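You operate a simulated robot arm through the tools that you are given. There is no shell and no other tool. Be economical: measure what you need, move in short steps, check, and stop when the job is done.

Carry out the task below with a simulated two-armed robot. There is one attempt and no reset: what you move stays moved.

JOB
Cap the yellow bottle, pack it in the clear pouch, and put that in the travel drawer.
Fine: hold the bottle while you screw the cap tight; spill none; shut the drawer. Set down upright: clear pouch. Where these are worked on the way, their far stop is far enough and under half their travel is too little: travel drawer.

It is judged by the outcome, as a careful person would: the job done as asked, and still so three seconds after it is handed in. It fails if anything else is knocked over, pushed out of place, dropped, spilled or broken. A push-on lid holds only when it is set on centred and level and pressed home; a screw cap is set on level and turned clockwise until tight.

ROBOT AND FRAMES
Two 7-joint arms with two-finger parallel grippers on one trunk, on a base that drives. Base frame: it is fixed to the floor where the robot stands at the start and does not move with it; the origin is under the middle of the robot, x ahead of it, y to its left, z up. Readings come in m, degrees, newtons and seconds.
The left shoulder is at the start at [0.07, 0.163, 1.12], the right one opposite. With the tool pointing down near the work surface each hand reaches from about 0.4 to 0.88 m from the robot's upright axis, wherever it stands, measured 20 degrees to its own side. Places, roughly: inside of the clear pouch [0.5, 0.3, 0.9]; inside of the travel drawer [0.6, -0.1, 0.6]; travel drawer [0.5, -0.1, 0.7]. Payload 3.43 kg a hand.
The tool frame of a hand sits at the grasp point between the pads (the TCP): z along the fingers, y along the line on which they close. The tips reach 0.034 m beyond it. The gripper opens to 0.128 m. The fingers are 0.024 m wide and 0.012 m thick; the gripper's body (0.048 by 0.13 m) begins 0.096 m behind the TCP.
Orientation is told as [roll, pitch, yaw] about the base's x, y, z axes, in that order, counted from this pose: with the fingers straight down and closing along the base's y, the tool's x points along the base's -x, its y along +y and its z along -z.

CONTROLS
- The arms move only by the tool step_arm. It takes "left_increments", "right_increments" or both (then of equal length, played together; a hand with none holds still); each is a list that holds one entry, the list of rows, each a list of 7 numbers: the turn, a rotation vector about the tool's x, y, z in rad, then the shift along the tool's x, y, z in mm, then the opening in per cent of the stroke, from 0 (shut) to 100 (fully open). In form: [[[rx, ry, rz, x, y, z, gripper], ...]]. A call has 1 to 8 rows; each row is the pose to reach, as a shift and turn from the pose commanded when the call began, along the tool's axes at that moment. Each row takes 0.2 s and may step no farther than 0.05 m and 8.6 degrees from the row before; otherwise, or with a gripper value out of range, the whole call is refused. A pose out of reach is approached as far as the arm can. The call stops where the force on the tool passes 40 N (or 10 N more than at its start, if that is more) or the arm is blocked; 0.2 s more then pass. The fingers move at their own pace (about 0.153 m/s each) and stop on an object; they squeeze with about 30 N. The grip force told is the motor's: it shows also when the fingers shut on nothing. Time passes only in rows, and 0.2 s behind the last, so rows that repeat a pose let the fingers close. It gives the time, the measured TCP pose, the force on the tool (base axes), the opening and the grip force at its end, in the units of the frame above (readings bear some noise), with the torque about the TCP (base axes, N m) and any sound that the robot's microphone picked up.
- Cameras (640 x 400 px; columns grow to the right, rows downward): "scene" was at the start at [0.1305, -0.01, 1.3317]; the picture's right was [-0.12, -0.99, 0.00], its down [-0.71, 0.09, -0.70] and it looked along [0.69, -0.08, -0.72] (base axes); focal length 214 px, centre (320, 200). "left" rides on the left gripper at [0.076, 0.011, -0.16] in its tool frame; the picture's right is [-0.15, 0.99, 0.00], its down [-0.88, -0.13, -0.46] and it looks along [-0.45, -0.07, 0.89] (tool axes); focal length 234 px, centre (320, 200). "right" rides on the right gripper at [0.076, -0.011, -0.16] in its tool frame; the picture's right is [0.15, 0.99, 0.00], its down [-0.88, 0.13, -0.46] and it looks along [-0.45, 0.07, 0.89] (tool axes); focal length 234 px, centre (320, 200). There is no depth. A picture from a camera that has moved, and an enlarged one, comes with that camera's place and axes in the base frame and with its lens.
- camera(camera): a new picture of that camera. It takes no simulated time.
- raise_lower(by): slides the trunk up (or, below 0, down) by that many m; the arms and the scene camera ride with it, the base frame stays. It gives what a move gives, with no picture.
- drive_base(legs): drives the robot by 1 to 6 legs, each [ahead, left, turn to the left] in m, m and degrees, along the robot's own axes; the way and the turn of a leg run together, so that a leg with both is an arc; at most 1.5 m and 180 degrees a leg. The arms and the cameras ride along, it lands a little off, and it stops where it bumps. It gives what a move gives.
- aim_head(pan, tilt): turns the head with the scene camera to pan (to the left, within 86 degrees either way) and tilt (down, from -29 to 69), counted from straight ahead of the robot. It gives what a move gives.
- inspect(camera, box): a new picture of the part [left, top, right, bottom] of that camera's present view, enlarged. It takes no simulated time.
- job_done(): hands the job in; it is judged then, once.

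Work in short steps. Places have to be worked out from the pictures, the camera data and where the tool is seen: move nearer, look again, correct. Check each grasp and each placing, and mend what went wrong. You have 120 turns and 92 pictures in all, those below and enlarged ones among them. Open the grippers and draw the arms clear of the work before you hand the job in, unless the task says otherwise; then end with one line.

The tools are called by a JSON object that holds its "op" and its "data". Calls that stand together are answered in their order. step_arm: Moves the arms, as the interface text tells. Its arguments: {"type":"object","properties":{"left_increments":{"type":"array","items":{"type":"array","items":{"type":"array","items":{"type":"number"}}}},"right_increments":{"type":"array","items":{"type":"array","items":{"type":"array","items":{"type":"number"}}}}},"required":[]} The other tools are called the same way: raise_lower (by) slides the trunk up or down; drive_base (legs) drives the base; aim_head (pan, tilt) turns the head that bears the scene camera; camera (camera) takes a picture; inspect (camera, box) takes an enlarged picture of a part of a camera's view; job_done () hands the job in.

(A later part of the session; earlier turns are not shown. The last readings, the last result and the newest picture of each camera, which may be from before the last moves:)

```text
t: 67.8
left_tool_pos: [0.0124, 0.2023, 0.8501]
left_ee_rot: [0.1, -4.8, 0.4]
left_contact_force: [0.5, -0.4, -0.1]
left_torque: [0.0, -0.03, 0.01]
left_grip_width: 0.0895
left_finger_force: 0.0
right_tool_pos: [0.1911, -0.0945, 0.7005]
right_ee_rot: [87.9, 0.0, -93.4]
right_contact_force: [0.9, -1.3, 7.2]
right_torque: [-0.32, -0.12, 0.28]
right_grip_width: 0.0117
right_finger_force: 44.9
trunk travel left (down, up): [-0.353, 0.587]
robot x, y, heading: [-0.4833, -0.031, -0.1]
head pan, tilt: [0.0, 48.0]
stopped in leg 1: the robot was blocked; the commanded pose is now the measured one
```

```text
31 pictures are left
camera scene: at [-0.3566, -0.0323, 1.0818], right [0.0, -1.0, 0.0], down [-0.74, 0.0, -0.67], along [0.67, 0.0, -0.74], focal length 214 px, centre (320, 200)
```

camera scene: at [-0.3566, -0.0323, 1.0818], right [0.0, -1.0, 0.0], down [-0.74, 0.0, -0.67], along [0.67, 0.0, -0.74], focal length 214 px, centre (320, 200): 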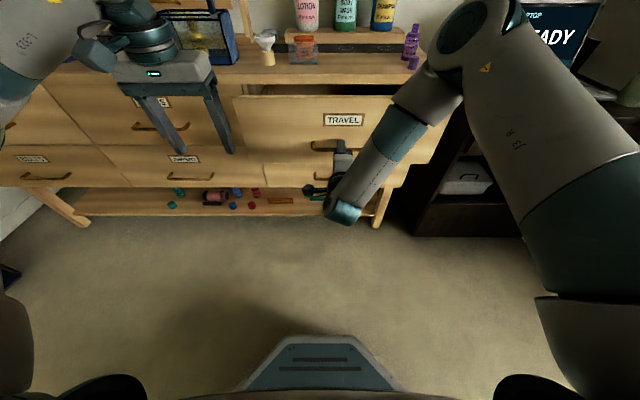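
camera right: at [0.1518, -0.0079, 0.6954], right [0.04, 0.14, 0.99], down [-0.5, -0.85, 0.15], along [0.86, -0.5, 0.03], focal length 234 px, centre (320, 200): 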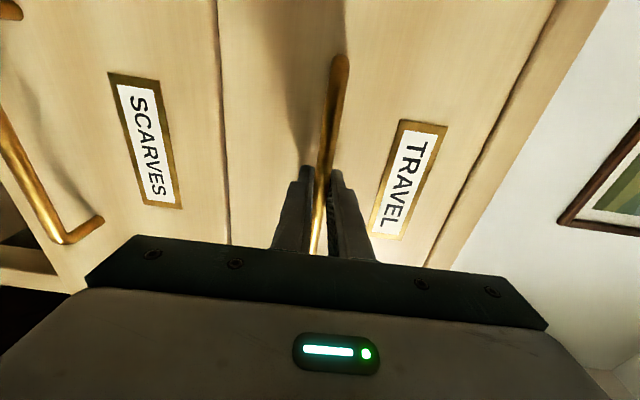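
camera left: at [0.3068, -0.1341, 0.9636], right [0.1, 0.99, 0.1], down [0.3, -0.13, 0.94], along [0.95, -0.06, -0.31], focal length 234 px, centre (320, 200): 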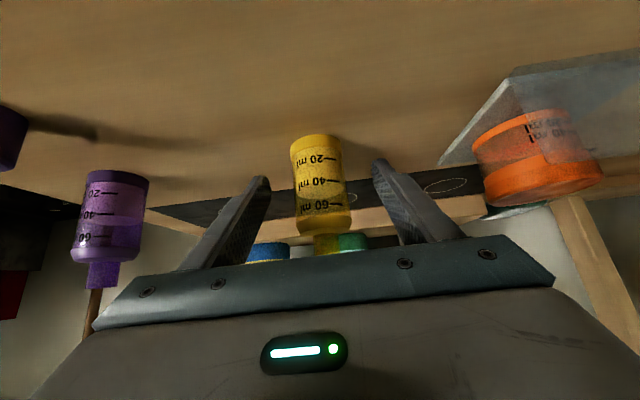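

The drawer is open about 0.115 m and the base reported blocked. I'll try pulling again to see whether that's the stop.

{"op": "drive_base", "data": {"legs": [[-0.1, 0, 0]]}}

{"op": "aim_head", "data": {"pan": -10, "tilt": 30}}

{"op": "camera", "data": {"camera": "scene"}}

```text
t: 68.5
left_tool_pos: [0.0126, 0.203, 0.85]
left_ee_rot: [0.0, -4.8, 0.4]
left_contact_force: [0.4, 0.6, 0.5]
left_torque: [0.0, 0.0, 0.04]
left_grip_width: 0.0896
left_finger_force: 0.0
right_tool_pos: [0.1903, -0.0953, 0.6996]
right_ee_rot: [87.8, 0.0, -93.2]
right_contact_force: [-1.8, -0.2, 0.8]
right_torque: [-0.19, 0.02, -0.19]
right_grip_width: 0.0116
right_finger_force: 45.1
trunk travel left (down, up): [-0.353, 0.587]
robot x, y, heading: [-0.4885, -0.0292, 0.2]
head pan, tilt: [0.0, 48.0]
stopped in leg 1: the robot was blocked; the commanded pose is now the measured one
```

```text
t: 69.3
left_tool_pos: [0.013, 0.2031, 0.8492]
left_ee_rot: [0.1, -4.8, 0.3]
left_contact_force: [-0.1, -0.8, 0.4]
left_torque: [-0.01, 0.0, -0.02]
left_grip_width: 0.0893
left_finger_force: 0.1
right_tool_pos: [0.1919, -0.0941, 0.7007]
right_ee_rot: [87.8, 0.0, -93.3]
right_contact_force: [-1.4, -0.3, 1.4]
right_torque: [-0.27, 0.01, 0.07]
right_grip_width: 0.0117
right_finger_force: 45.2
trunk travel left (down, up): [-0.353, 0.587]
robot x, y, heading: [-0.4867, -0.0307, 0.4]
head pan, tilt: [-10.0, 30.0]
```

```text
30 pictures are left
camera scene: at [-0.3461, -0.048, 1.1085], right [-0.17, -0.99, 0.0], down [-0.49, 0.09, -0.87], along [0.85, -0.15, -0.5], focal length 214 px, centre (320, 200)
```

scene: 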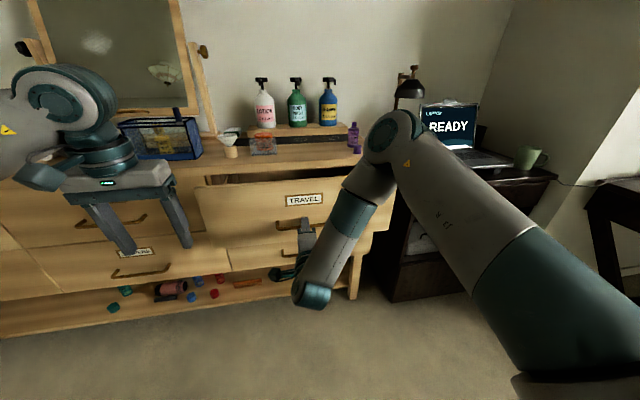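

I need to know whether the drawer or the base is at its stop, so I'll pull gently with the arm alone.

{"op": "step_arm", "data": {"right_increments": [[[0, 0, 0, 0, 0, -8, 0], [0, 0, 0, 0, 0, -16, 0], [0, 0, 0, 0, 0, -24, 0], [0, 0, 0, 0, 0, -32, 0]]]}}

```text
t: 70.3
left_tool_pos: [0.0138, 0.2014, 0.8491]
left_ee_rot: [0.2, -4.8, 0.4]
left_contact_force: [-0.3, 0.3, -0.4]
left_torque: [0.0, 0.01, 0.0]
left_grip_width: 0.0896
left_finger_force: 0.2
right_tool_pos: [0.1597, -0.0939, 0.7013]
right_ee_rot: [87.6, 0.0, -93.3]
right_contact_force: [1.1, -9.5, -4.3]
right_torque: [-0.18, 0.06, 0.64]
right_grip_width: 0.0117
right_finger_force: 44.8
trunk travel left (down, up): [-0.353, 0.587]
robot x, y, heading: [-0.4842, -0.0381, 0.0]
head pan, tilt: [-10.0, 30.0]
```

The drawer still moves freely, so it's the base that's against something behind. I'll keep pulling with the arm.

{"op": "step_arm", "data": {"right_increments": [[[0, 0, 0, 0, 0, -12, 0], [0, 0, 0, 0, 0, -24, 0], [0, 0, 0, 0, 0, -36, 0], [0, 0, 0, 0, 0, -48, 0], [0, 0, 0, 0, 0, -60, 0], [0, 0, 0, 0, 0, -72, 0], [0, 0, 0, 0, 0, -84, 0], [0, 0, 0, 0, 0, -96, 0]]]}}

{"op": "camera", "data": {"camera": "scene"}}

```text
t: 71.3
left_tool_pos: [0.0137, 0.2024, 0.8491]
left_ee_rot: [0.0, -4.7, 0.4]
left_contact_force: [0.5, -0.2, -0.1]
left_torque: [0.02, 0.04, -0.01]
left_grip_width: 0.0896
left_finger_force: 0.0
right_tool_pos: [0.1112, -0.0928, 0.6992]
right_ee_rot: [87.3, -0.3, -93.7]
right_contact_force: [-3.7, -3.2, -6.8]
right_torque: [-0.13, 0.14, -1.08]
right_grip_width: 0.0116
right_finger_force: 44.9
trunk travel left (down, up): [-0.353, 0.587]
robot x, y, heading: [-0.485, -0.0334, 0.2]
head pan, tilt: [-10.0, 30.0]
stopped in row 5 (right hand): the force on the tool passed its limit (the readings are from after the stop); the commanded pose is now the measured one
```

```text
29 pictures are left
camera scene: at [-0.3454, -0.0491, 1.1085], right [-0.17, -0.98, 0.0], down [-0.49, 0.09, -0.87], along [0.85, -0.15, -0.5], focal length 214 px, centre (320, 200)
```

scene: 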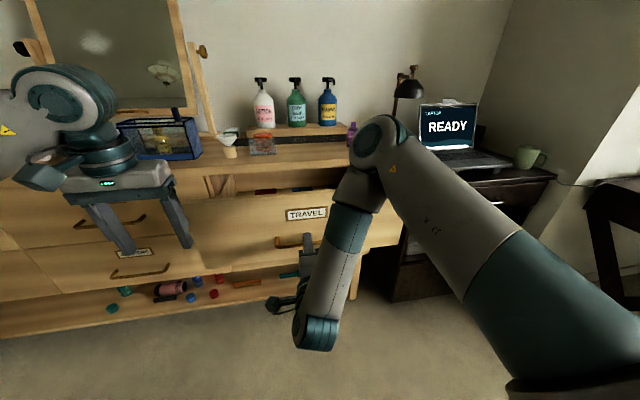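

The drawer stopped at about 0.196 m, which looks like its far stop. I'll release the handle, back the hand off and raise the trunk.

{"op": "step_arm", "data": {"right_increments": [[[0, 0, 0, 0, 0, 0, 60], [0, 0, 0, 0, 0, 0, 60], [0, 0, 0, 0, 0, -20, 60], [0, 0, 0, 0, 0, -45, 60], [0, 0, 0, 0, 0, -70, 60]]]}}

{"op": "raise_lower", "data": {"by": 0.247}}

{"op": "step_arm", "data": {"right_increments": [[[0, 0, 0, -30, 0, 0, 60], [0, 0, 0, -60, 0, 0, 60], [0, 0, 0, -90, 0, 0, 60], [0, 0, 0, -120, 0, 0, 60], [0, 0, 0, -150, 0, 0, 60], [0, 0, 0, -180, 0, 0, 60]]]}}

{"op": "aim_head", "data": {"pan": 0, "tilt": 45}}

{"op": "camera", "data": {"camera": "scene"}}

```text
t: 72.5
left_tool_pos: [0.0123, 0.203, 0.8499]
left_ee_rot: [0.1, -4.9, 0.3]
left_contact_force: [-0.6, 0.5, 0.4]
left_torque: [-0.04, -0.01, -0.02]
left_grip_width: 0.0896
left_finger_force: 0.0
right_tool_pos: [0.0446, -0.0733, 0.7185]
right_ee_rot: [87.3, -0.1, -93.7]
right_contact_force: [0.6, 0.2, -0.1]
right_torque: [0.02, 0.04, 0.0]
right_grip_width: 0.0767
right_finger_force: 0.0
right hand out of reach, approached as far as the arm can: row 3, 4, 5
trunk travel left (down, up): [-0.353, 0.587]
robot x, y, heading: [-0.4856, -0.0351, 0.1]
head pan, tilt: [-10.0, 30.0]
```

```text
t: 75.1
left_tool_pos: [0.0132, 0.2016, 1.0969]
left_ee_rot: [0.0, -4.8, 0.4]
left_contact_force: [-0.3, 0.8, 0.3]
left_torque: [-0.01, 0.03, -0.01]
left_grip_width: 0.0896
left_finger_force: 0.0
right_tool_pos: [0.0455, -0.0733, 0.9655]
right_ee_rot: [87.2, -0.2, -93.7]
right_contact_force: [-0.2, -0.1, 0.8]
right_torque: [0.0, 0.03, 0.02]
right_grip_width: 0.0766
right_finger_force: 0.0
trunk travel left (down, up): [-0.6, 0.34]
robot x, y, heading: [-0.4854, -0.0345, 0.2]
head pan, tilt: [-10.0, 30.0]
```

```text
t: 76.5
left_tool_pos: [0.014, 0.2009, 1.0964]
left_ee_rot: [0.0, -4.8, 0.3]
left_contact_force: [0.6, -0.4, 0.2]
left_torque: [0.02, -0.01, 0.0]
left_grip_width: 0.0895
left_finger_force: 0.1
right_tool_pos: [0.092, -0.1724, 1.0039]
right_ee_rot: [86.6, 0.0, -94.2]
right_contact_force: [0.0, 0.3, 0.2]
right_torque: [0.03, -0.04, 0.04]
right_grip_width: 0.0766
right_finger_force: 0.0
right hand out of reach, approached as far as the arm can: row 1, 2, 3, 4, 5, 6
trunk travel left (down, up): [-0.6, 0.34]
robot x, y, heading: [-0.4885, -0.0339, -0.2]
head pan, tilt: [-10.0, 30.0]
```

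```text
t: 77.2
left_tool_pos: [0.0135, 0.2016, 1.0956]
left_ee_rot: [-0.1, -4.7, 0.3]
left_contact_force: [-0.7, -0.3, 0.1]
left_torque: [-0.02, 0.0, 0.02]
left_grip_width: 0.0896
left_finger_force: 0.0
right_tool_pos: [0.0907, -0.1704, 1.0045]
right_ee_rot: [86.7, -0.2, -94.1]
right_contact_force: [0.6, -0.9, 0.7]
right_torque: [-0.01, 0.01, 0.0]
right_grip_width: 0.0766
right_finger_force: 0.0
trunk travel left (down, up): [-0.6, 0.34]
robot x, y, heading: [-0.4835, -0.0336, 0.0]
head pan, tilt: [0.0, 45.0]
```

```text
28 pictures are left
camera scene: at [-0.3538, -0.0325, 1.333], right [0.0, -1.0, 0.0], down [-0.71, 0.0, -0.71], along [0.71, 0.0, -0.71], focal length 214 px, centre (320, 200)
```

scene: 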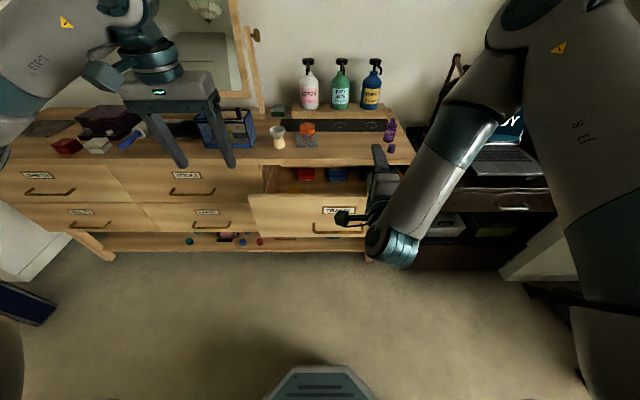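

The open drawer has some red and blue items toward its back. I'll turn the right hand down again and move it up and away to the right.

{"op": "step_arm", "data": {"right_increments": [[[0.14, 0, 0, 0, 15, 0, 30], [0.28, 0, 0, -10, 30, 0, 30], [0.42, 0, 0, -30, 50, 0, 30], [0.56, 0, 0, -55, 70, 0, 30], [0.7, 0, 0, -80, 90, 0, 30], [0.84, 0, 0, -110, 100, 0, 30], [0.98, 0, 0, -140, 110, 0, 30], [1.12, 0, 0, -170, 120, 0, 30]]]}}

{"op": "step_arm", "data": {"right_increments": [[[0.14, 0, 0, -30, 0, 0, 30], [0.28, 0, 0, -60, 0, 0, 30], [0.4, 0, 0, -90, 0, 0, 30]]]}}

```text
t: 79.0
left_tool_pos: [0.0146, 0.2012, 1.0959]
left_ee_rot: [0.1, -4.8, 0.4]
left_contact_force: [0.9, -0.2, -0.1]
left_torque: [0.0, 0.02, -0.01]
left_grip_width: 0.0895
left_finger_force: 0.1
right_tool_pos: [0.0864, -0.3415, 1.1214]
right_ee_rot: [22.9, -0.1, -93.7]
right_contact_force: [0.8, -0.4, 0.2]
right_torque: [0.01, 0.04, 0.0]
right_grip_width: 0.0387
right_finger_force: 0.0
right hand out of reach, approached as far as the arm can: row 1, 2
trunk travel left (down, up): [-0.6, 0.34]
robot x, y, heading: [-0.4818, -0.029, 0.4]
head pan, tilt: [0.0, 45.0]
```

```text
t: 79.8
left_tool_pos: [0.0132, 0.2015, 1.0968]
left_ee_rot: [0.1, -4.8, 0.3]
left_contact_force: [0.4, -0.1, 0.3]
left_torque: [0.0, 0.02, 0.02]
left_grip_width: 0.0901
left_finger_force: 0.0
right_tool_pos: [0.0787, -0.4316, 1.1243]
right_ee_rot: [0.0, 0.0, -93.5]
right_contact_force: [0.1, -0.3, 0.4]
right_torque: [0.02, 0.02, 0.01]
right_grip_width: 0.0388
right_finger_force: 0.1
trunk travel left (down, up): [-0.6, 0.34]
robot x, y, heading: [-0.4854, -0.0311, 0.2]
head pan, tilt: [0.0, 45.0]
```

Now I'll drive so the pouch is in front of the left arm, and turn the left hand 90° so its fingers close across the pouch's narrow side.

{"op": "drive_base", "data": {"legs": [[0, 0.13, 0], [0.27, 0, 0]]}}

{"op": "step_arm", "data": {"left_increments": [[[0, 0.084, 0, 0, 0, -20, 100], [0, 0.084, -0.12, 0, 0, -40, 100], [0, 0.084, -0.26, 0, 0, -40, 100], [0, 0.084, -0.4, 0, 0, -40, 100], [0, 0.084, -0.54, 0, 0, -40, 100], [0, 0.084, -0.68, 0, 0, -40, 100], [0, 0.084, -0.82, 0, 0, -40, 100], [0, 0.084, -0.96, 0, 0, -40, 100]]]}}

```text
t: 82.7
left_tool_pos: [0.2837, 0.332, 1.096]
left_ee_rot: [-0.1, -4.8, 0.2]
left_contact_force: [0.1, 0.4, -0.4]
left_torque: [0.0, 0.0, -0.03]
left_grip_width: 0.0898
left_finger_force: 0.0
right_tool_pos: [0.3479, -0.3017, 1.1243]
right_ee_rot: [0.2, -0.2, -93.8]
right_contact_force: [-0.3, 0.1, -0.5]
right_torque: [0.0, 0.01, 0.0]
right_grip_width: 0.0384
right_finger_force: 0.0
trunk travel left (down, up): [-0.6, 0.34]
robot x, y, heading: [-0.2148, 0.0981, -0.3]
head pan, tilt: [0.0, 45.0]
```

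```text
t: 84.5
left_tool_pos: [0.2795, 0.3312, 1.1359]
left_ee_rot: [-1.8, 1.3, 55.2]
left_contact_force: [0.1, 0.0, 1.0]
left_torque: [-0.04, -0.03, 0.01]
left_grip_width: 0.1281
left_finger_force: 0.0
right_tool_pos: [0.3476, -0.3005, 1.1237]
right_ee_rot: [0.2, -0.2, -93.8]
right_contact_force: [0.2, 0.2, -0.1]
right_torque: [-0.01, 0.0, 0.01]
right_grip_width: 0.0385
right_finger_force: 0.1
trunk travel left (down, up): [-0.6, 0.34]
robot x, y, heading: [-0.2157, 0.0943, 0.1]
head pan, tilt: [0.0, 45.0]
```

Finishing the turn and moving above the pouch.

{"op": "step_arm", "data": {"left_increments": [[[0, -0.039, -0.12, -22, -27, 0, 100], [0, -0.039, -0.24, -44, -54, 0, 100], [0, -0.039, -0.36, -66, -81, 0, 100], [0, -0.039, -0.48, -88, -107, 0, 100], [0, -0.039, -0.607, -110, -133, 0, 100]]]}}

{"op": "camera", "data": {"camera": "left"}}

{"op": "camera", "data": {"camera": "scene"}}

```text
t: 85.7
left_tool_pos: [0.4523, 0.346, 1.1369]
left_ee_rot: [-1.4, -0.1, 90.2]
left_contact_force: [-0.3, -0.8, 0.2]
left_torque: [0.02, 0.0, -0.01]
left_grip_width: 0.1282
left_finger_force: 0.0
right_tool_pos: [0.3493, -0.303, 1.1224]
right_ee_rot: [0.1, -0.2, -93.8]
right_contact_force: [0.2, -0.4, -0.5]
right_torque: [-0.01, 0.05, -0.03]
right_grip_width: 0.0384
right_finger_force: 0.0
trunk travel left (down, up): [-0.6, 0.34]
robot x, y, heading: [-0.216, 0.0976, -0.1]
head pan, tilt: [0.0, 45.0]
```

```text
27 pictures are left
camera left: at [0.4384, 0.2692, 1.2976], right [-0.99, 0.15, -0.02], down [0.12, 0.88, 0.46], along [0.09, 0.45, -0.89], focal length 234 px, centre (320, 200)
```

left: 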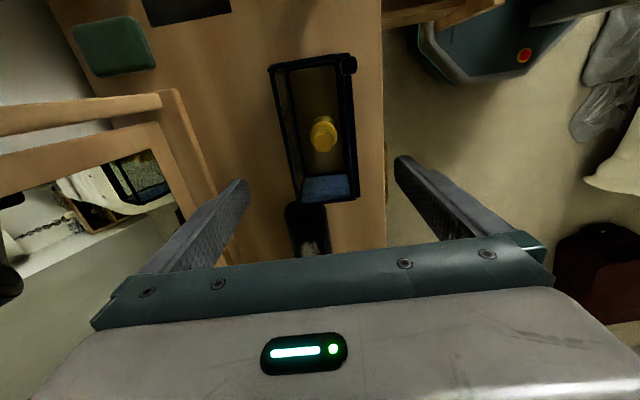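

```text
26 pictures are left
camera scene: at [-0.0832, 0.0969, 1.3327], right [0.0, -1.0, 0.0], down [-0.71, 0.0, -0.71], along [0.71, 0.0, -0.71], focal length 214 px, centre (320, 200)
```

scene: 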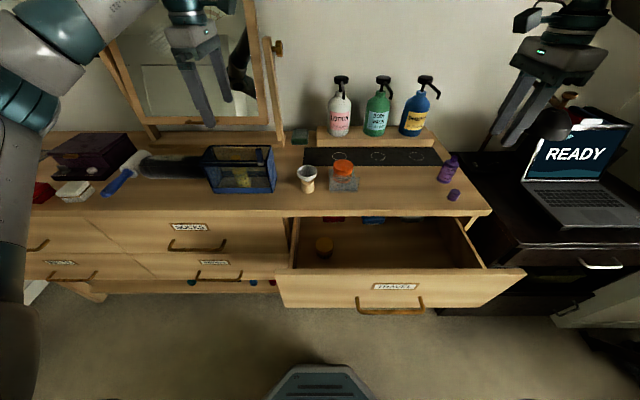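

The pouch rim spans about x 0.402–0.509, centred at x ≈ 0.456, which fits inside the open fingers. I'll descend to just above the rim and check.

{"op": "step_arm", "data": {"left_increments": [[[0, 0, 0, 0, -4, 45, 100], [0, 0, 0, 0, -4, 90, 100], [0, 0, 0, 0, -4, 120, 100], [0, 0, 0, 0, -4, 135, 100]]]}}

{"op": "camera", "data": {"camera": "left"}}

{"op": "inspect", "data": {"camera": "scene", "box": [160, 90, 320, 210]}}

{"op": "inspect", "data": {"camera": "scene", "box": [270, 200, 510, 320]}}

```text
t: 86.7
left_tool_pos: [0.4588, 0.3449, 1.0035]
left_ee_rot: [-1.4, 0.0, 90.0]
left_contact_force: [-0.1, 0.1, 0.3]
left_torque: [-0.04, 0.02, -0.02]
left_grip_width: 0.1279
left_finger_force: 0.0
right_tool_pos: [0.3482, -0.3012, 1.1244]
right_ee_rot: [0.2, -0.2, -93.8]
right_contact_force: [0.2, 0.4, 0.8]
right_torque: [-0.01, 0.0, 0.02]
right_grip_width: 0.0385
right_finger_force: 0.0
trunk travel left (down, up): [-0.6, 0.34]
robot x, y, heading: [-0.2171, 0.0985, 0.2]
head pan, tilt: [0.0, 45.0]
```

```text
25 pictures are left
camera left: at [0.4451, 0.27, 1.1621], right [-0.99, 0.15, -0.02], down [0.12, 0.88, 0.46], along [0.09, 0.45, -0.89], focal length 234 px, centre (320, 200)
```

left: 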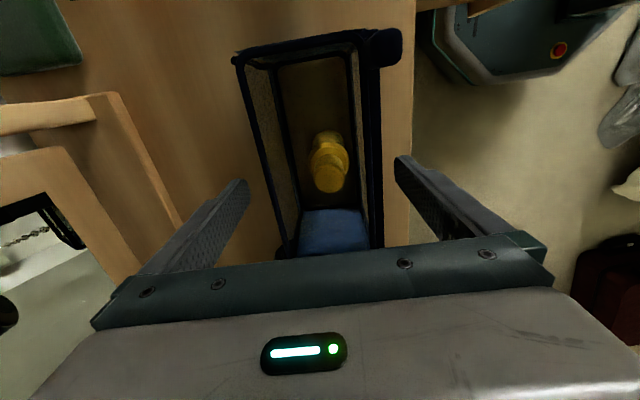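

```text
3.33 times, centred on (240, 150) of scene
camera zoom: at [-0.0837, 0.0977, 1.3328], right [0.0, -1.0, 0.0], down [-0.71, 0.0, -0.71], along [0.71, 0.0, -0.71], focal length 715 px, centre (587, 367)
```

zoom: 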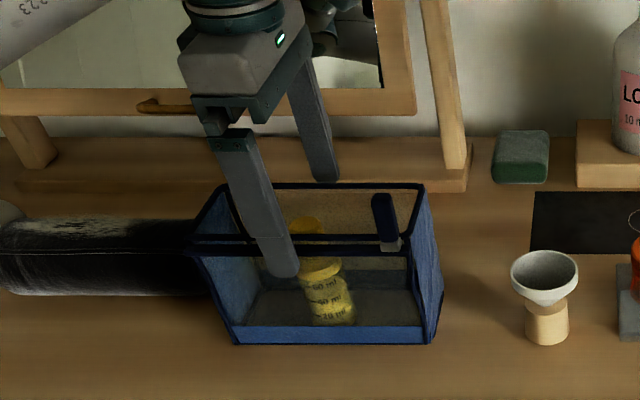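

```text
2.67 times, centred on (390, 260) of scene
camera zoom: at [-0.0837, 0.0977, 1.3328], right [0.0, -1.0, 0.0], down [-0.71, 0.0, -0.71], along [0.71, 0.0, -0.71], focal length 572 px, centre (133, 40)
```

zoom: 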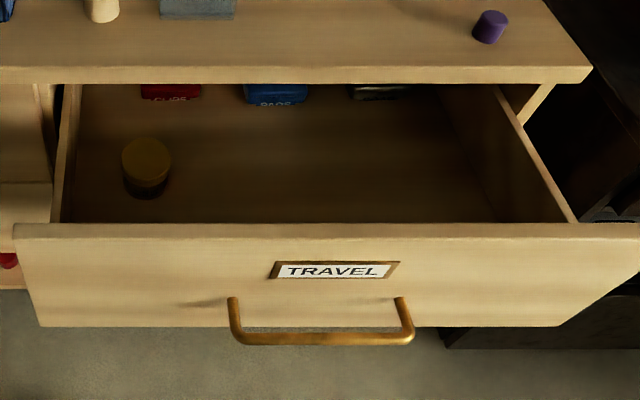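

The fingers straddle the pouch with room to spare; it's about 85–90 mm wide here. I'll descend another 58 mm with a small centring shift, then close.

{"op": "step_arm", "data": {"left_increments": [[[0, 0, 0, 0, 3, 20, 100], [0, 0, 0, 0, 3, 40, 100], [0, 0, 0, 0, 3, 58, 100], [0, 0, 0, 0, 3, 58, 60], [0, 0, 0, 0, 3, 58, 50], [0, 0, 0, 0, 3, 58, 50]]]}}

{"op": "inspect", "data": {"camera": "scene", "box": [160, 90, 320, 210]}}

```text
t: 88.0
left_tool_pos: [0.4582, 0.3456, 0.9451]
left_ee_rot: [-1.4, -0.1, 90.0]
left_contact_force: [-0.4, 0.6, -1.5]
left_torque: [0.0, -0.02, 0.02]
left_grip_width: 0.0947
left_finger_force: 30.0
right_tool_pos: [0.3487, -0.3015, 1.123]
right_ee_rot: [0.2, -0.1, -93.7]
right_contact_force: [-0.3, -1.1, 0.0]
right_torque: [0.01, 0.04, -0.01]
right_grip_width: 0.0384
right_finger_force: 0.1
trunk travel left (down, up): [-0.6, 0.34]
robot x, y, heading: [-0.215, 0.1024, 0.1]
head pan, tilt: [0.0, 45.0]
```

```text
3.33 times, centred on (240, 150) of scene
camera zoom: at [-0.0839, 0.0976, 1.3328], right [0.0, -1.0, 0.0], down [-0.71, 0.0, -0.71], along [0.71, 0.0, -0.71], focal length 715 px, centre (587, 367)
```

zoom: 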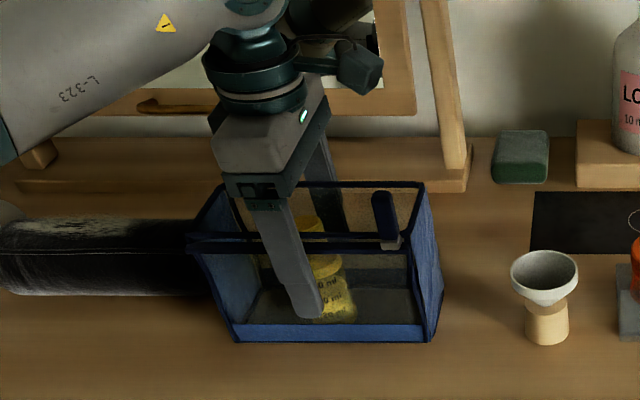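

The pouch is gripped at 95 mm width. I'll lift it straight up gently.

{"op": "step_arm", "data": {"left_increments": [[[0, 0, 0, 0, 0, -8, 50], [0, 0, 0, 0, 0, -25, 50], [0, 0, 0, 0, 0, -50, 50], [0, 0, 0, 0, 0, -80, 50], [0, 0, 0, 0, 0, -110, 50], [0, 0, 0, 0, 0, -130, 50]]]}}

{"op": "camera", "data": {"camera": "scene"}}

```text
t: 89.5
left_tool_pos: [0.4534, 0.3457, 1.0756]
left_ee_rot: [-1.5, 0.1, 90.0]
left_contact_force: [0.2, 0.0, -1.4]
left_torque: [0.03, -0.01, -0.01]
left_grip_width: 0.0947
left_finger_force: 30.3
right_tool_pos: [0.3472, -0.301, 1.1232]
right_ee_rot: [0.3, -0.3, -93.8]
right_contact_force: [0.9, 0.0, 0.5]
right_torque: [0.0, 0.01, -0.02]
right_grip_width: 0.0383
right_finger_force: 0.0
trunk travel left (down, up): [-0.6, 0.34]
robot x, y, heading: [-0.2175, 0.097, -0.2]
head pan, tilt: [0.0, 45.0]
```

```text
21 pictures are left
camera scene: at [-0.0842, 0.0974, 1.3328], right [0.0, -1.0, 0.0], down [-0.71, 0.0, -0.71], along [0.71, 0.0, -0.71], focal length 214 px, centre (320, 200)
```

scene: 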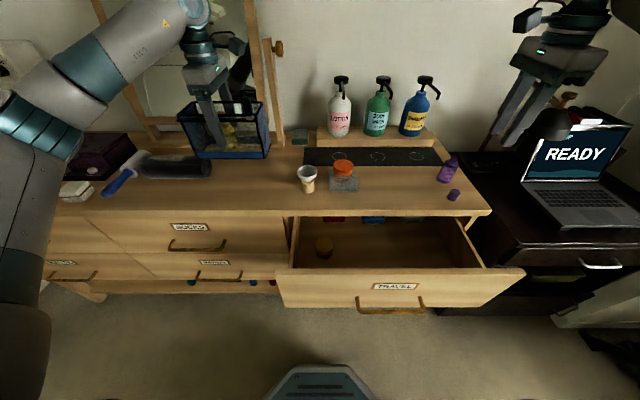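

The pouch hangs level with the bottle inside. I'll tuck the right hand back away from the lamp, then drive right so the left arm faces the drawer.

{"op": "step_arm", "data": {"right_increments": [[[0, 0, 0, 15, -40, 0, 30], [0, 0, 0, 30, -80, 0, 30], [0, 0, 0, 45, -120, 0, 30], [0, 0, 0, 60, -160, 0, 30], [0, 0, 0, 70, -190, 0, 30]]]}}

{"op": "drive_base", "data": {"legs": [[-0.03, 0, 0], [0, -0.16, 0], [0, -0.16, 0]]}}

```text
t: 90.7
left_tool_pos: [0.4549, 0.3466, 1.0744]
left_ee_rot: [-1.4, 0.1, 90.0]
left_contact_force: [0.0, -0.4, -1.8]
left_torque: [0.02, -0.02, 0.02]
left_grip_width: 0.0948
left_finger_force: 30.2
right_tool_pos: [0.1638, -0.2189, 1.1222]
right_ee_rot: [0.2, -0.2, -93.9]
right_contact_force: [0.4, -0.2, 0.2]
right_torque: [0.01, -0.01, 0.05]
right_grip_width: 0.0385
right_finger_force: 0.1
trunk travel left (down, up): [-0.6, 0.34]
robot x, y, heading: [-0.2128, 0.098, -0.1]
head pan, tilt: [0.0, 45.0]
```

```text
t: 93.5
left_tool_pos: [0.4235, 0.0239, 1.074]
left_ee_rot: [-1.5, 0.0, 89.9]
left_contact_force: [-0.4, 0.2, -1.3]
left_torque: [-0.02, -0.02, 0.01]
left_grip_width: 0.0948
left_finger_force: 30.1
right_tool_pos: [0.1334, -0.5404, 1.1215]
right_ee_rot: [0.2, -0.2, -93.9]
right_contact_force: [-1.0, -0.7, -0.6]
right_torque: [0.02, -0.01, 0.0]
right_grip_width: 0.0382
right_finger_force: 0.2
trunk travel left (down, up): [-0.6, 0.34]
robot x, y, heading: [-0.2482, -0.2233, -0.2]
head pan, tilt: [0.0, 45.0]
```

Now I'll bring the pouch over the open drawer.

{"op": "step_arm", "data": {"left_increments": [[[0, 0, 0, 24, 27, 0, 50], [0, 0, 0, 48, 55, 0, 50], [0, 0, 0, 72, 83, 0, 50], [0, 0, 0, 96, 110, 0, 50], [0, 0, 0, 120, 138, 0, 50], [0, 0, 0, 144, 165, 0, 50]]]}}

{"op": "camera", "data": {"camera": "scene"}}

{"op": "camera", "data": {"camera": "left"}}

```text
t: 94.9
left_tool_pos: [0.2591, -0.1189, 1.0712]
left_ee_rot: [-1.4, -0.1, 90.0]
left_contact_force: [0.3, 0.7, -1.5]
left_torque: [0.01, -0.03, 0.02]
left_grip_width: 0.0949
left_finger_force: 30.1
right_tool_pos: [0.1318, -0.5412, 1.1218]
right_ee_rot: [0.2, -0.1, -93.8]
right_contact_force: [0.7, 0.3, 0.0]
right_torque: [-0.02, -0.04, -0.01]
right_grip_width: 0.0386
right_finger_force: 0.1
trunk travel left (down, up): [-0.6, 0.34]
robot x, y, heading: [-0.2462, -0.2238, 0.1]
head pan, tilt: [0.0, 45.0]
```

```text
20 pictures are left
camera scene: at [-0.1148, -0.2244, 1.3329], right [0.0, -1.0, 0.0], down [-0.71, 0.0, -0.71], along [0.71, 0.0, -0.71], focal length 214 px, centre (320, 200)
```

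scene: 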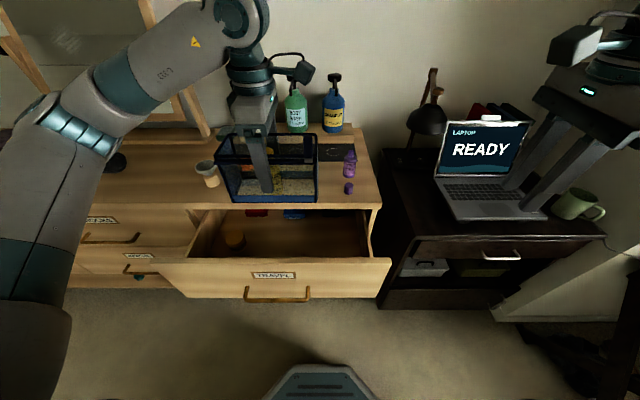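

```text
19 pictures are left
camera left: at [0.2446, -0.1956, 1.2304], right [-0.99, 0.15, -0.02], down [0.12, 0.88, 0.46], along [0.09, 0.45, -0.89], focal length 234 px, centre (320, 200)
```

left: 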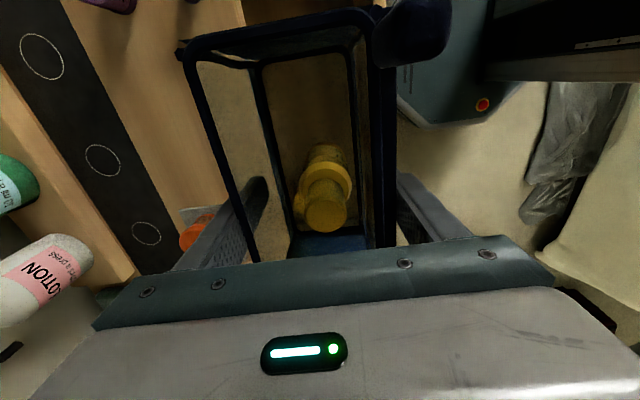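

The pouch is above the drawer's free middle area. I'll lower it to just above the drawer rim and check front and back clearance.

{"op": "step_arm", "data": {"left_increments": [[[0, 0, 0, 0, 0, 35, 50], [0, 0, 0, 0, 0, 70, 50], [0, 0, 0, 0, 0, 105, 50], [0, 0, 0, 0, 0, 130, 50]]]}}

{"op": "inspect", "data": {"camera": "scene", "box": [150, 130, 410, 310]}}

```text
t: 95.9
left_tool_pos: [0.2631, -0.1177, 0.9396]
left_ee_rot: [-1.4, 0.1, 89.9]
left_contact_force: [1.0, 0.0, -1.7]
left_torque: [-0.01, -0.01, 0.01]
left_grip_width: 0.0946
left_finger_force: 30.2
right_tool_pos: [0.1323, -0.541, 1.1225]
right_ee_rot: [0.2, -0.2, -93.9]
right_contact_force: [1.1, -0.6, -0.4]
right_torque: [0.01, 0.0, -0.01]
right_grip_width: 0.0386
right_finger_force: 0.1
trunk travel left (down, up): [-0.6, 0.34]
robot x, y, heading: [-0.2466, -0.2221, 0.1]
head pan, tilt: [0.0, 45.0]
```

```text
2.22 times, centred on (280, 220) of scene
camera zoom: at [-0.114, -0.2233, 1.3329], right [0.0, -1.0, 0.0], down [-0.71, 0.0, -0.71], along [0.71, 0.0, -0.71], focal length 477 px, centre (409, 156)
```

zoom: 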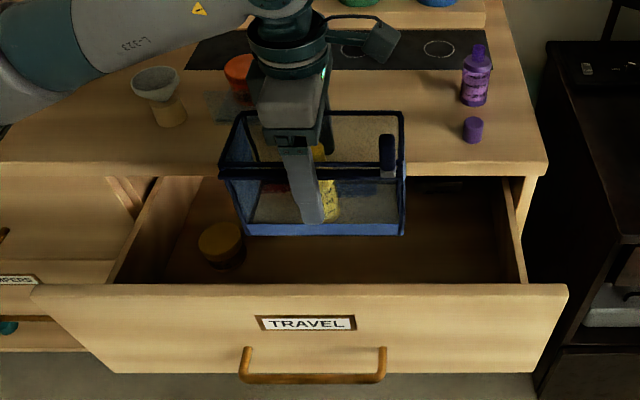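

The pouch has about 5 cm clearance at the front and a bit less at the dresser edge. I'll shift 6 mm forward-out and lower into the drawer.

{"op": "step_arm", "data": {"left_increments": [[[0, 0, 0, 0, 6, 20, 50], [0, 0, 0, 0, 6, 50, 50], [0, 0, 0, 0, 6, 80, 50], [0, 0, 0, 0, 6, 110, 50], [0, 0, 0, 0, 6, 130, 50]]]}}

{"op": "inspect", "data": {"camera": "scene", "box": [150, 130, 410, 310]}}

```text
t: 97.1
left_tool_pos: [0.2594, -0.1199, 0.8105]
left_ee_rot: [-1.4, 0.0, 90.0]
left_contact_force: [0.4, -0.1, -1.8]
left_torque: [0.01, -0.01, -0.01]
left_grip_width: 0.0951
left_finger_force: 30.3
right_tool_pos: [0.1327, -0.5406, 1.1226]
right_ee_rot: [0.2, -0.2, -93.8]
right_contact_force: [0.1, -1.0, 0.1]
right_torque: [0.0, 0.04, 0.03]
right_grip_width: 0.0383
right_finger_force: 0.1
trunk travel left (down, up): [-0.6, 0.34]
robot x, y, heading: [-0.2446, -0.2263, -0.1]
head pan, tilt: [0.0, 45.0]
```

```text
2.22 times, centred on (280, 220) of scene
camera zoom: at [-0.1142, -0.2233, 1.3329], right [0.0, -1.0, 0.0], down [-0.71, 0.0, -0.71], along [0.71, 0.0, -0.71], focal length 477 px, centre (409, 156)
```

zoom: 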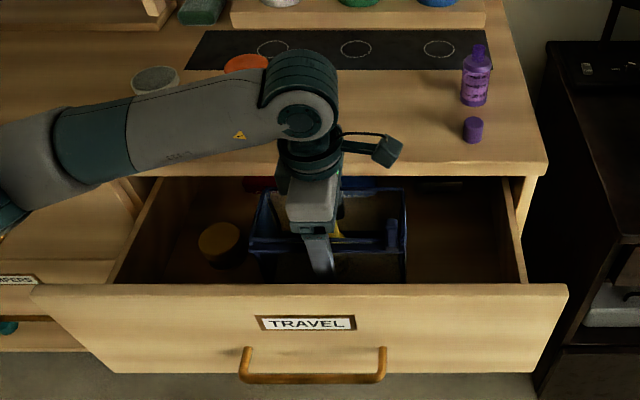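

There's still free air below. I'll lower in small steps until it lands.

{"op": "step_arm", "data": {"left_increments": [[[0, 0, 0, 0, 0, 7, 50], [0, 0, 0, 0, 0, 14, 50], [0, 0, 0, 0, 0, 21, 50], [0, 0, 0, 0, 0, 28, 50], [0, 0, 0, 0, 0, 34, 50], [0, 0, 0, 0, 0, 40, 50]]]}}

```text
t: 98.5
left_tool_pos: [0.2623, -0.1199, 0.7708]
left_ee_rot: [-1.4, 0.0, 90.1]
left_contact_force: [-0.3, 0.0, -1.7]
left_torque: [-0.03, 0.02, 0.02]
left_grip_width: 0.0948
left_finger_force: 29.8
right_tool_pos: [0.1335, -0.54, 1.1236]
right_ee_rot: [0.1, -0.2, -93.9]
right_contact_force: [-0.5, -0.1, -0.2]
right_torque: [-0.04, -0.02, 0.0]
right_grip_width: 0.0385
right_finger_force: 0.0
trunk travel left (down, up): [-0.6, 0.34]
robot x, y, heading: [-0.2457, -0.22, 0.1]
head pan, tilt: [0.0, 45.0]
```

Not down yet (the load is still 1.7 N), so I'll continue in 5 mm steps.

{"op": "step_arm", "data": {"left_increments": [[[0, 0, 0, 0, 3, 5, 50], [0, 0, 0, 0, 3, 10, 50], [0, 0, 0, 0, 3, 15, 50], [0, 0, 0, 0, 3, 20, 50], [0, 0, 0, 0, 3, 25, 50], [0, 0, 0, 0, 3, 30, 50]]]}}

{"op": "inspect", "data": {"camera": "scene", "box": [150, 130, 410, 310]}}

```text
t: 99.9
left_tool_pos: [0.2573, -0.1192, 0.7422]
left_ee_rot: [-1.3, 0.0, 89.9]
left_contact_force: [-0.1, 0.3, -2.6]
left_torque: [-0.01, -0.01, 0.01]
left_grip_width: 0.0946
left_finger_force: 29.8
right_tool_pos: [0.1336, -0.5404, 1.122]
right_ee_rot: [0.2, -0.2, -93.9]
right_contact_force: [0.0, 1.1, 0.1]
right_torque: [-0.01, -0.03, 0.01]
right_grip_width: 0.0383
right_finger_force: 0.1
trunk travel left (down, up): [-0.6, 0.34]
robot x, y, heading: [-0.2466, -0.2222, -0.3]
head pan, tilt: [0.0, 45.0]
```

```text
2.22 times, centred on (280, 220) of scene
camera zoom: at [-0.1143, -0.2234, 1.3329], right [0.0, -1.0, 0.0], down [-0.71, 0.0, -0.71], along [0.71, 0.0, -0.71], focal length 477 px, centre (409, 156)
```

zoom: 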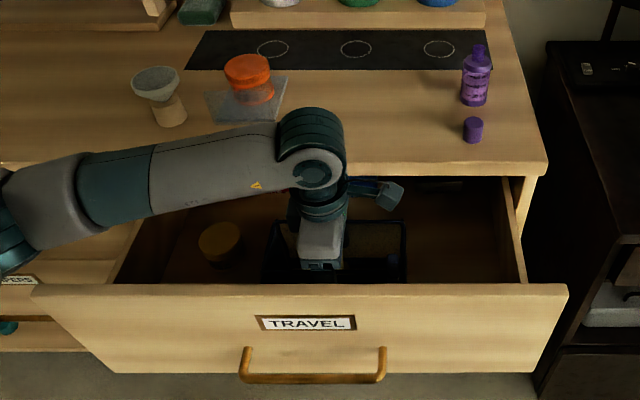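

Still descending freely with safe clearances. I'll keep going in 4 mm steps.

{"op": "step_arm", "data": {"left_increments": [[[0, 0, 0, 0, 0, 4, 50], [0, 0, 0, 0, 0, 8, 50], [0, 0, 0, 0, 0, 12, 50], [0, 0, 0, 0, 0, 16, 50], [0, 0, 0, 0, 0, 20, 50], [0, 0, 0, 0, 0, 24, 50], [0, 0, 0, 0, 0, 28, 50]]]}}

```text
t: 101.3
left_tool_pos: [0.2588, -0.1202, 0.7216]
left_ee_rot: [-1.8, 0.3, 90.0]
left_contact_force: [-1.7, 2.5, 19.0]
left_torque: [0.48, 0.35, -0.21]
left_grip_width: 0.095
left_finger_force: 30.1
right_tool_pos: [0.1326, -0.5404, 1.1219]
right_ee_rot: [0.3, -0.4, -93.9]
right_contact_force: [0.1, 0.2, 0.4]
right_torque: [-0.02, 0.04, 0.02]
right_grip_width: 0.0385
right_finger_force: 0.0
trunk travel left (down, up): [-0.6, 0.34]
robot x, y, heading: [-0.2428, -0.2233, -0.1]
head pan, tilt: [0.0, 45.0]
stopped in row 7 (left hand): the force on the tool passed its limit (the readings are from after the stop); the commanded pose is now the measured one
```

It landed at TCP z ≈ 0.722, so the drawer floor is near 0.637. I'll ease up 1.5 mm, open just enough and rise straight out.

{"op": "step_arm", "data": {"left_increments": [[[0, 0, 0, 0, 0, -1.5, 50], [0, 0, 0, 0, 0, -1.5, 88], [0, 0, 0, 0, 0, -1.5, 88], [0, 0, 0, 0, 0, -10, 88], [0, 0, 0, 0, 0, -25, 88]]]}}

{"op": "camera", "data": {"camera": "left"}}

```text
t: 102.5
left_tool_pos: [0.2586, -0.1195, 0.7458]
left_ee_rot: [-1.6, 0.1, 90.1]
left_contact_force: [-0.1, 0.4, -0.1]
left_torque: [0.02, 0.01, -0.02]
left_grip_width: 0.1126
left_finger_force: 0.1
right_tool_pos: [0.1339, -0.5397, 1.121]
right_ee_rot: [0.3, -0.2, -93.9]
right_contact_force: [-0.9, 0.5, -0.1]
right_torque: [0.02, -0.01, 0.0]
right_grip_width: 0.0384
right_finger_force: 0.1
trunk travel left (down, up): [-0.6, 0.34]
robot x, y, heading: [-0.2474, -0.2232, 0.0]
head pan, tilt: [0.0, 45.0]
```

```text
15 pictures are left
camera left: at [0.2446, -0.195, 0.904], right [-0.99, 0.15, -0.03], down [0.12, 0.88, 0.46], along [0.09, 0.45, -0.89], focal length 234 px, centre (320, 200)
```

left: 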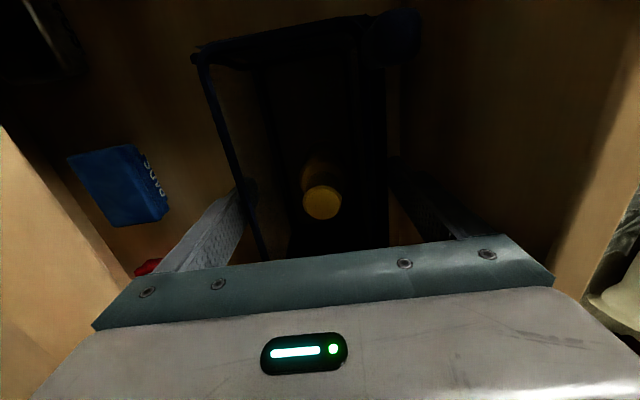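

Released cleanly; the pouch stands with the bottle upright. I'll raise the left hand straight out.

{"op": "step_arm", "data": {"left_increments": [[[0, 0, 0, 0, 0, -30, 88], [0, 0, 0, 0, 0, -70, 88], [0, 0, 0, 0, 0, -115, 88], [0, 0, 0, 0, 0, -160, 88], [0, 0, 0, 0, 0, -205, 88], [0, 0, 0, 0, 0, -250, 88], [0, 0, 0, 0, 0, -295, 88], [0, 0, 0, 0, 0, -330, 88]]]}}

{"op": "camera", "data": {"camera": "scene"}}

```text
t: 104.3
left_tool_pos: [0.2491, -0.1186, 1.0759]
left_ee_rot: [-1.7, 0.1, 90.0]
left_contact_force: [0.0, -1.0, -0.4]
left_torque: [0.05, -0.03, 0.0]
left_grip_width: 0.1127
left_finger_force: 0.1
right_tool_pos: [0.1316, -0.5411, 1.1221]
right_ee_rot: [0.2, -0.3, -94.0]
right_contact_force: [-1.0, -0.2, 0.7]
right_torque: [-0.02, 0.0, 0.03]
right_grip_width: 0.0384
right_finger_force: 0.1
trunk travel left (down, up): [-0.6, 0.34]
robot x, y, heading: [-0.2463, -0.2233, -0.1]
head pan, tilt: [0.0, 45.0]
```

```text
14 pictures are left
camera scene: at [-0.1153, -0.2237, 1.3329], right [0.0, -1.0, 0.0], down [-0.71, 0.0, -0.71], along [0.71, 0.0, -0.71], focal length 214 px, centre (320, 200)
```

scene: 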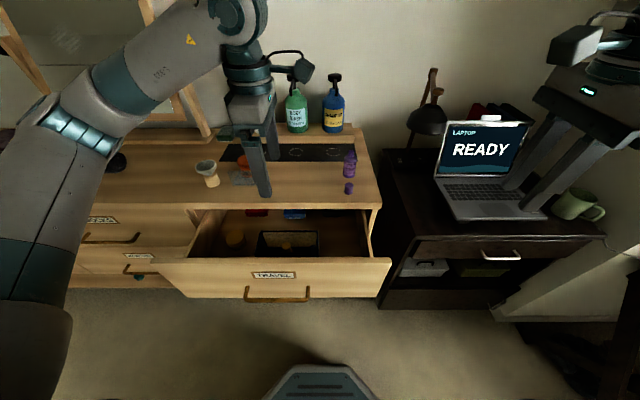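

The pouch stands upright in the drawer. To shut it, I'll back off, turn the left hand straight with fingers closed, and push the drawer front near its middle.

{"op": "drive_base", "data": {"legs": [[-0.22, 0, 0]]}}

{"op": "step_arm", "data": {"left_increments": [[[0, 0, 0.14, 0, 0, 0, 0], [0, 0, 0.28, 0, 0, 0, 0], [0, 0, 0.42, 0, 0, 0, 0], [0, 0, 0.56, 0, 0, 0, 0], [0, 0, 0.7, 0, 0, 0, 0], [0, 0, 0.84, 0, 0, 0, 0], [0, 0, 0.98, 0, 0, 0, 0], [0, 0, 1.12, 0, 0, 0, 0]]]}}

{"op": "step_arm", "data": {"left_increments": [[[0, 0, 0.12, 0, 0, 40, 0], [0, 0, 0.24, 0, 0, 80, 0], [0, 0, 0.36, 0, 0, 120, 0], [0, 0, 0.45, 0, 0, 160, 0], [0, 0, 0.45, 0, 0, 200, 0], [0, 0, 0.45, 0, 0, 240, 0], [0, 0, 0.45, 0, 0, 276, 0]]]}}

{"op": "camera", "data": {"camera": "scene"}}

```text
t: 106.0
left_tool_pos: [0.03, -0.1186, 1.0739]
left_ee_rot: [-1.7, 0.1, 89.9]
left_contact_force: [-0.6, 0.4, 0.3]
left_torque: [0.0, -0.06, -0.01]
left_grip_width: 0.1125
left_finger_force: 0.1
right_tool_pos: [-0.0879, -0.5393, 1.1222]
right_ee_rot: [0.2, -0.2, -93.8]
right_contact_force: [-0.4, -0.5, 0.2]
right_torque: [0.0, 0.03, -0.01]
right_grip_width: 0.0387
right_finger_force: 0.0
trunk travel left (down, up): [-0.6, 0.34]
robot x, y, heading: [-0.4679, -0.2191, -0.3]
head pan, tilt: [0.0, 45.0]
```

```text
t: 107.8
left_tool_pos: [0.0308, -0.1179, 1.0747]
left_ee_rot: [-0.8, -1.4, 25.7]
left_contact_force: [0.1, 0.8, -0.7]
left_torque: [0.01, -0.04, -0.02]
left_grip_width: 0.0
left_finger_force: 29.6
right_tool_pos: [-0.0874, -0.5397, 1.1219]
right_ee_rot: [0.2, -0.2, -93.8]
right_contact_force: [-0.6, -0.2, 0.0]
right_torque: [-0.02, 0.03, -0.01]
right_grip_width: 0.0382
right_finger_force: 0.1
trunk travel left (down, up): [-0.6, 0.34]
robot x, y, heading: [-0.4671, -0.2232, -0.3]
head pan, tilt: [0.0, 45.0]
```

```text
t: 109.4
left_tool_pos: [0.0374, -0.1195, 0.7991]
left_ee_rot: [-0.2, -1.6, 0.1]
left_contact_force: [0.3, -0.5, 0.6]
left_torque: [0.03, 0.01, 0.01]
left_grip_width: 0.0002
left_finger_force: 29.8
right_tool_pos: [-0.0864, -0.5394, 1.1222]
right_ee_rot: [0.2, -0.2, -93.8]
right_contact_force: [0.2, 0.9, 0.0]
right_torque: [-0.02, 0.0, -0.02]
right_grip_width: 0.0383
right_finger_force: 0.0
trunk travel left (down, up): [-0.6, 0.34]
robot x, y, heading: [-0.4632, -0.2237, -0.2]
head pan, tilt: [0.0, 45.0]
```

```text
13 pictures are left
camera scene: at [-0.3345, -0.2228, 1.3329], right [0.0, -1.0, 0.0], down [-0.71, 0.0, -0.71], along [0.71, 0.0, -0.71], focal length 214 px, centre (320, 200)
```

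scene: 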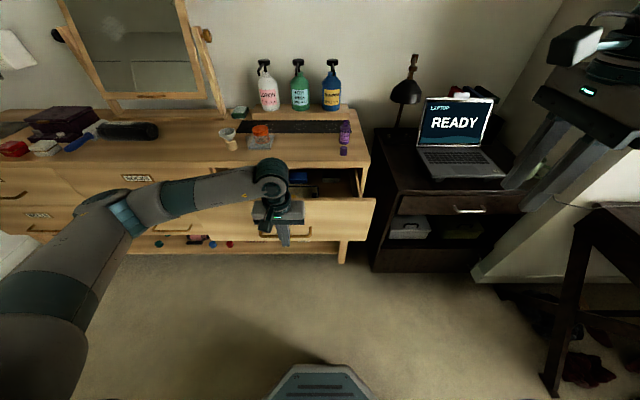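

The hand is in front of the drawer at z 0.80, above the handle. I'll centre it and push forward gently.

{"op": "step_arm", "data": {"left_increments": [[[0, 0, 0, -25, 10, 0, 0], [0, 0, 0, -60, 20, 0, 0], [0, 0, 0, -85, 27, 0, 0], [0, 0, 0, -97, 27, 0, 0], [0, 0, 0, -109, 27, 0, 0], [0, 0, 0, -122, 27, 0, 0], [0, 0, 0, -135, 27, 0, 0], [0, 0, 0, -150, 27, 0, 0]]]}}

{"op": "step_arm", "data": {"left_increments": [[[0, 0, 0, -15, 0, 0, 0], [0, 0, 0, -30, 0, 0, 0], [0, 0, 0, -45, 0, 0, 0], [0, 0, 0, -60, 0, 0, 0], [0, 0, 0, -75, 0, 0, 0], [0, 0, 0, -90, 0, 0, 0], [0, 0, 0, -105, 0, 0, 0]]]}}

{"op": "camera", "data": {"camera": "scene"}}

```text
t: 111.2
left_tool_pos: [0.1894, -0.0925, 0.8038]
left_ee_rot: [-0.2, -1.6, 0.0]
left_contact_force: [-0.7, -0.3, 0.0]
left_torque: [0.01, 0.02, -0.03]
left_grip_width: 0.0
left_finger_force: 29.9
right_tool_pos: [-0.0865, -0.5397, 1.1226]
right_ee_rot: [0.1, -0.1, -93.8]
right_contact_force: [0.5, -0.5, 0.1]
right_torque: [0.0, -0.01, 0.0]
right_grip_width: 0.0386
right_finger_force: 0.0
trunk travel left (down, up): [-0.6, 0.34]
robot x, y, heading: [-0.4661, -0.2251, -0.2]
head pan, tilt: [0.0, 45.0]
```

```text
t: 112.8
left_tool_pos: [0.2944, -0.0933, 0.8069]
left_ee_rot: [-0.2, -1.8, 0.0]
left_contact_force: [-0.8, -0.8, -0.2]
left_torque: [0.0, 0.02, 0.01]
left_grip_width: 0.0
left_finger_force: 29.5
right_tool_pos: [-0.0874, -0.5398, 1.1208]
right_ee_rot: [0.2, -0.2, -93.8]
right_contact_force: [0.7, -0.9, -0.4]
right_torque: [0.04, 0.03, 0.0]
right_grip_width: 0.0384
right_finger_force: 0.0
trunk travel left (down, up): [-0.6, 0.34]
robot x, y, heading: [-0.4656, -0.2235, -0.3]
head pan, tilt: [0.0, 45.0]
```

```text
12 pictures are left
camera scene: at [-0.3343, -0.2235, 1.3329], right [0.0, -1.0, 0.0], down [-0.71, 0.0, -0.71], along [0.71, 0.0, -0.71], focal length 214 px, centre (320, 200)
```

scene: 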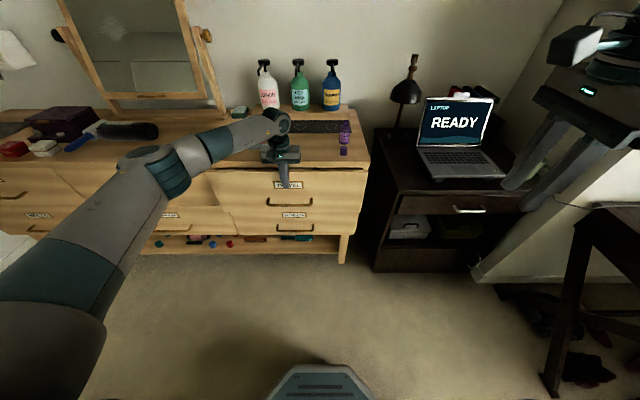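

Nearly shut. I'll push the last bit until it stops.

{"op": "step_arm", "data": {"left_increments": [[[0, 0, 0, -10, 0, 2, 0], [0, 0, 0, -20, 0, 4, 0], [0, 0, 0, -30, 0, 5, 0], [0, 0, 0, -38, 0, 5, 0], [0, 0, 0, -44, 0, 5, 0], [0, 0, 0, -50, 0, 5, 0], [0, 0, 0, -56, 0, 5, 0], [0, 0, 0, -62, 0, 5, 0]]]}}

{"op": "inspect", "data": {"camera": "scene", "box": [190, 80, 390, 250]}}

```text
t: 114.2
left_tool_pos: [0.3329, -0.0918, 0.8013]
left_ee_rot: [-0.1, -0.7, 0.1]
left_contact_force: [-19.6, 1.4, 8.2]
left_torque: [0.07, -0.7, 0.04]
left_grip_width: 0.0003
left_finger_force: 30.2
right_tool_pos: [-0.0906, -0.539, 1.1229]
right_ee_rot: [0.4, -0.1, -93.8]
right_contact_force: [-0.4, 0.5, -0.3]
right_torque: [0.03, 0.06, -0.01]
right_grip_width: 0.0382
right_finger_force: 0.0
trunk travel left (down, up): [-0.6, 0.34]
robot x, y, heading: [-0.465, -0.2221, -0.1]
head pan, tilt: [0.0, 45.0]
stopped in row 6 (left hand): the force on the tool passed its limit (the readings are from after the stop); the commanded pose is now the measured one
```

```text
2.35 times, centred on (290, 165) of scene
camera zoom: at [-0.3389, -0.2233, 1.3335], right [0.0, -1.0, 0.0], down [-0.71, 0.0, -0.71], along [0.71, 0.0, -0.71], focal length 505 px, centre (391, 282)
```

zoom: 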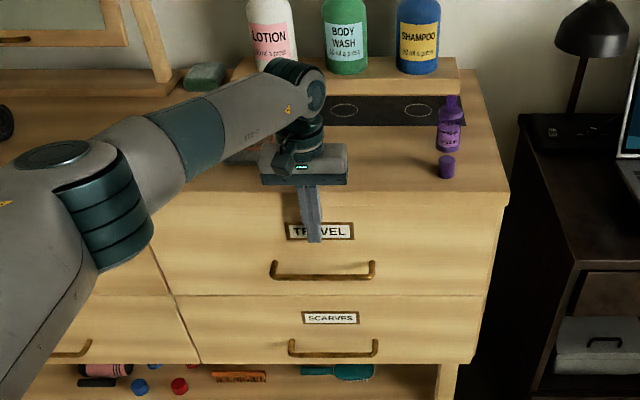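

The drawer looks shut, and the push met the stop. I'll draw the hand back, open it, and check that everything is flush.

{"op": "step_arm", "data": {"left_increments": [[[0, 0, 0, 20, 0, 0, 0], [0, 0, 0, 60, 0, 0, 0], [0, 0, 0, 105, 0, 0, 30], [0, 0, 0, 150, 0, 0, 60], [0, 0, 0, 190, 10, -30, 60], [0, 0, 0, 220, 40, -70, 60], [0, 0, 0, 240, 75, -105, 60], [0, 0, 0, 260, 110, -140, 60]]]}}

{"op": "camera", "data": {"camera": "scene"}}

{"op": "inspect", "data": {"camera": "scene", "box": [190, 100, 390, 250]}}

```text
refused: row 5 steps farther than a row can; nothing moved
```

```text
10 pictures are left
camera scene: at [-0.3389, -0.2233, 1.3335], right [0.0, -1.0, 0.0], down [-0.71, 0.0, -0.71], along [0.71, 0.0, -0.71], focal length 214 px, centre (320, 200)
```

scene: 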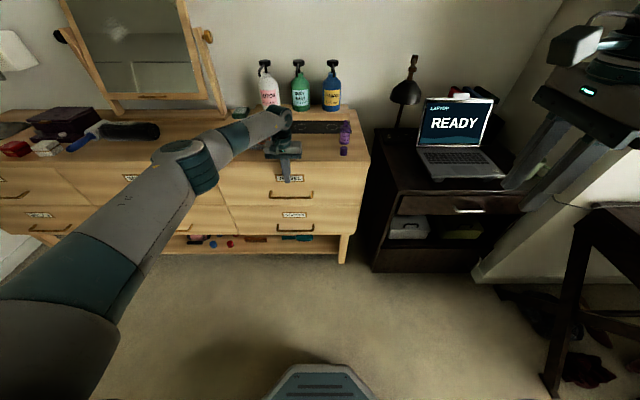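

```text
2.67 times, centred on (290, 175) of scene
camera zoom: at [-0.3389, -0.2233, 1.3335], right [0.0, -1.0, 0.0], down [-0.71, 0.0, -0.71], along [0.71, 0.0, -0.71], focal length 572 px, centre (400, 267)
```

zoom: 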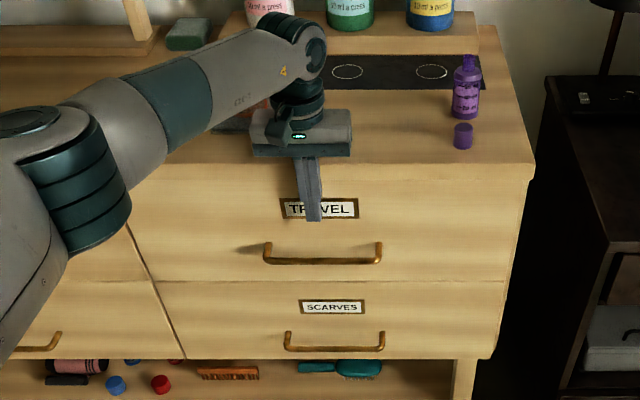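

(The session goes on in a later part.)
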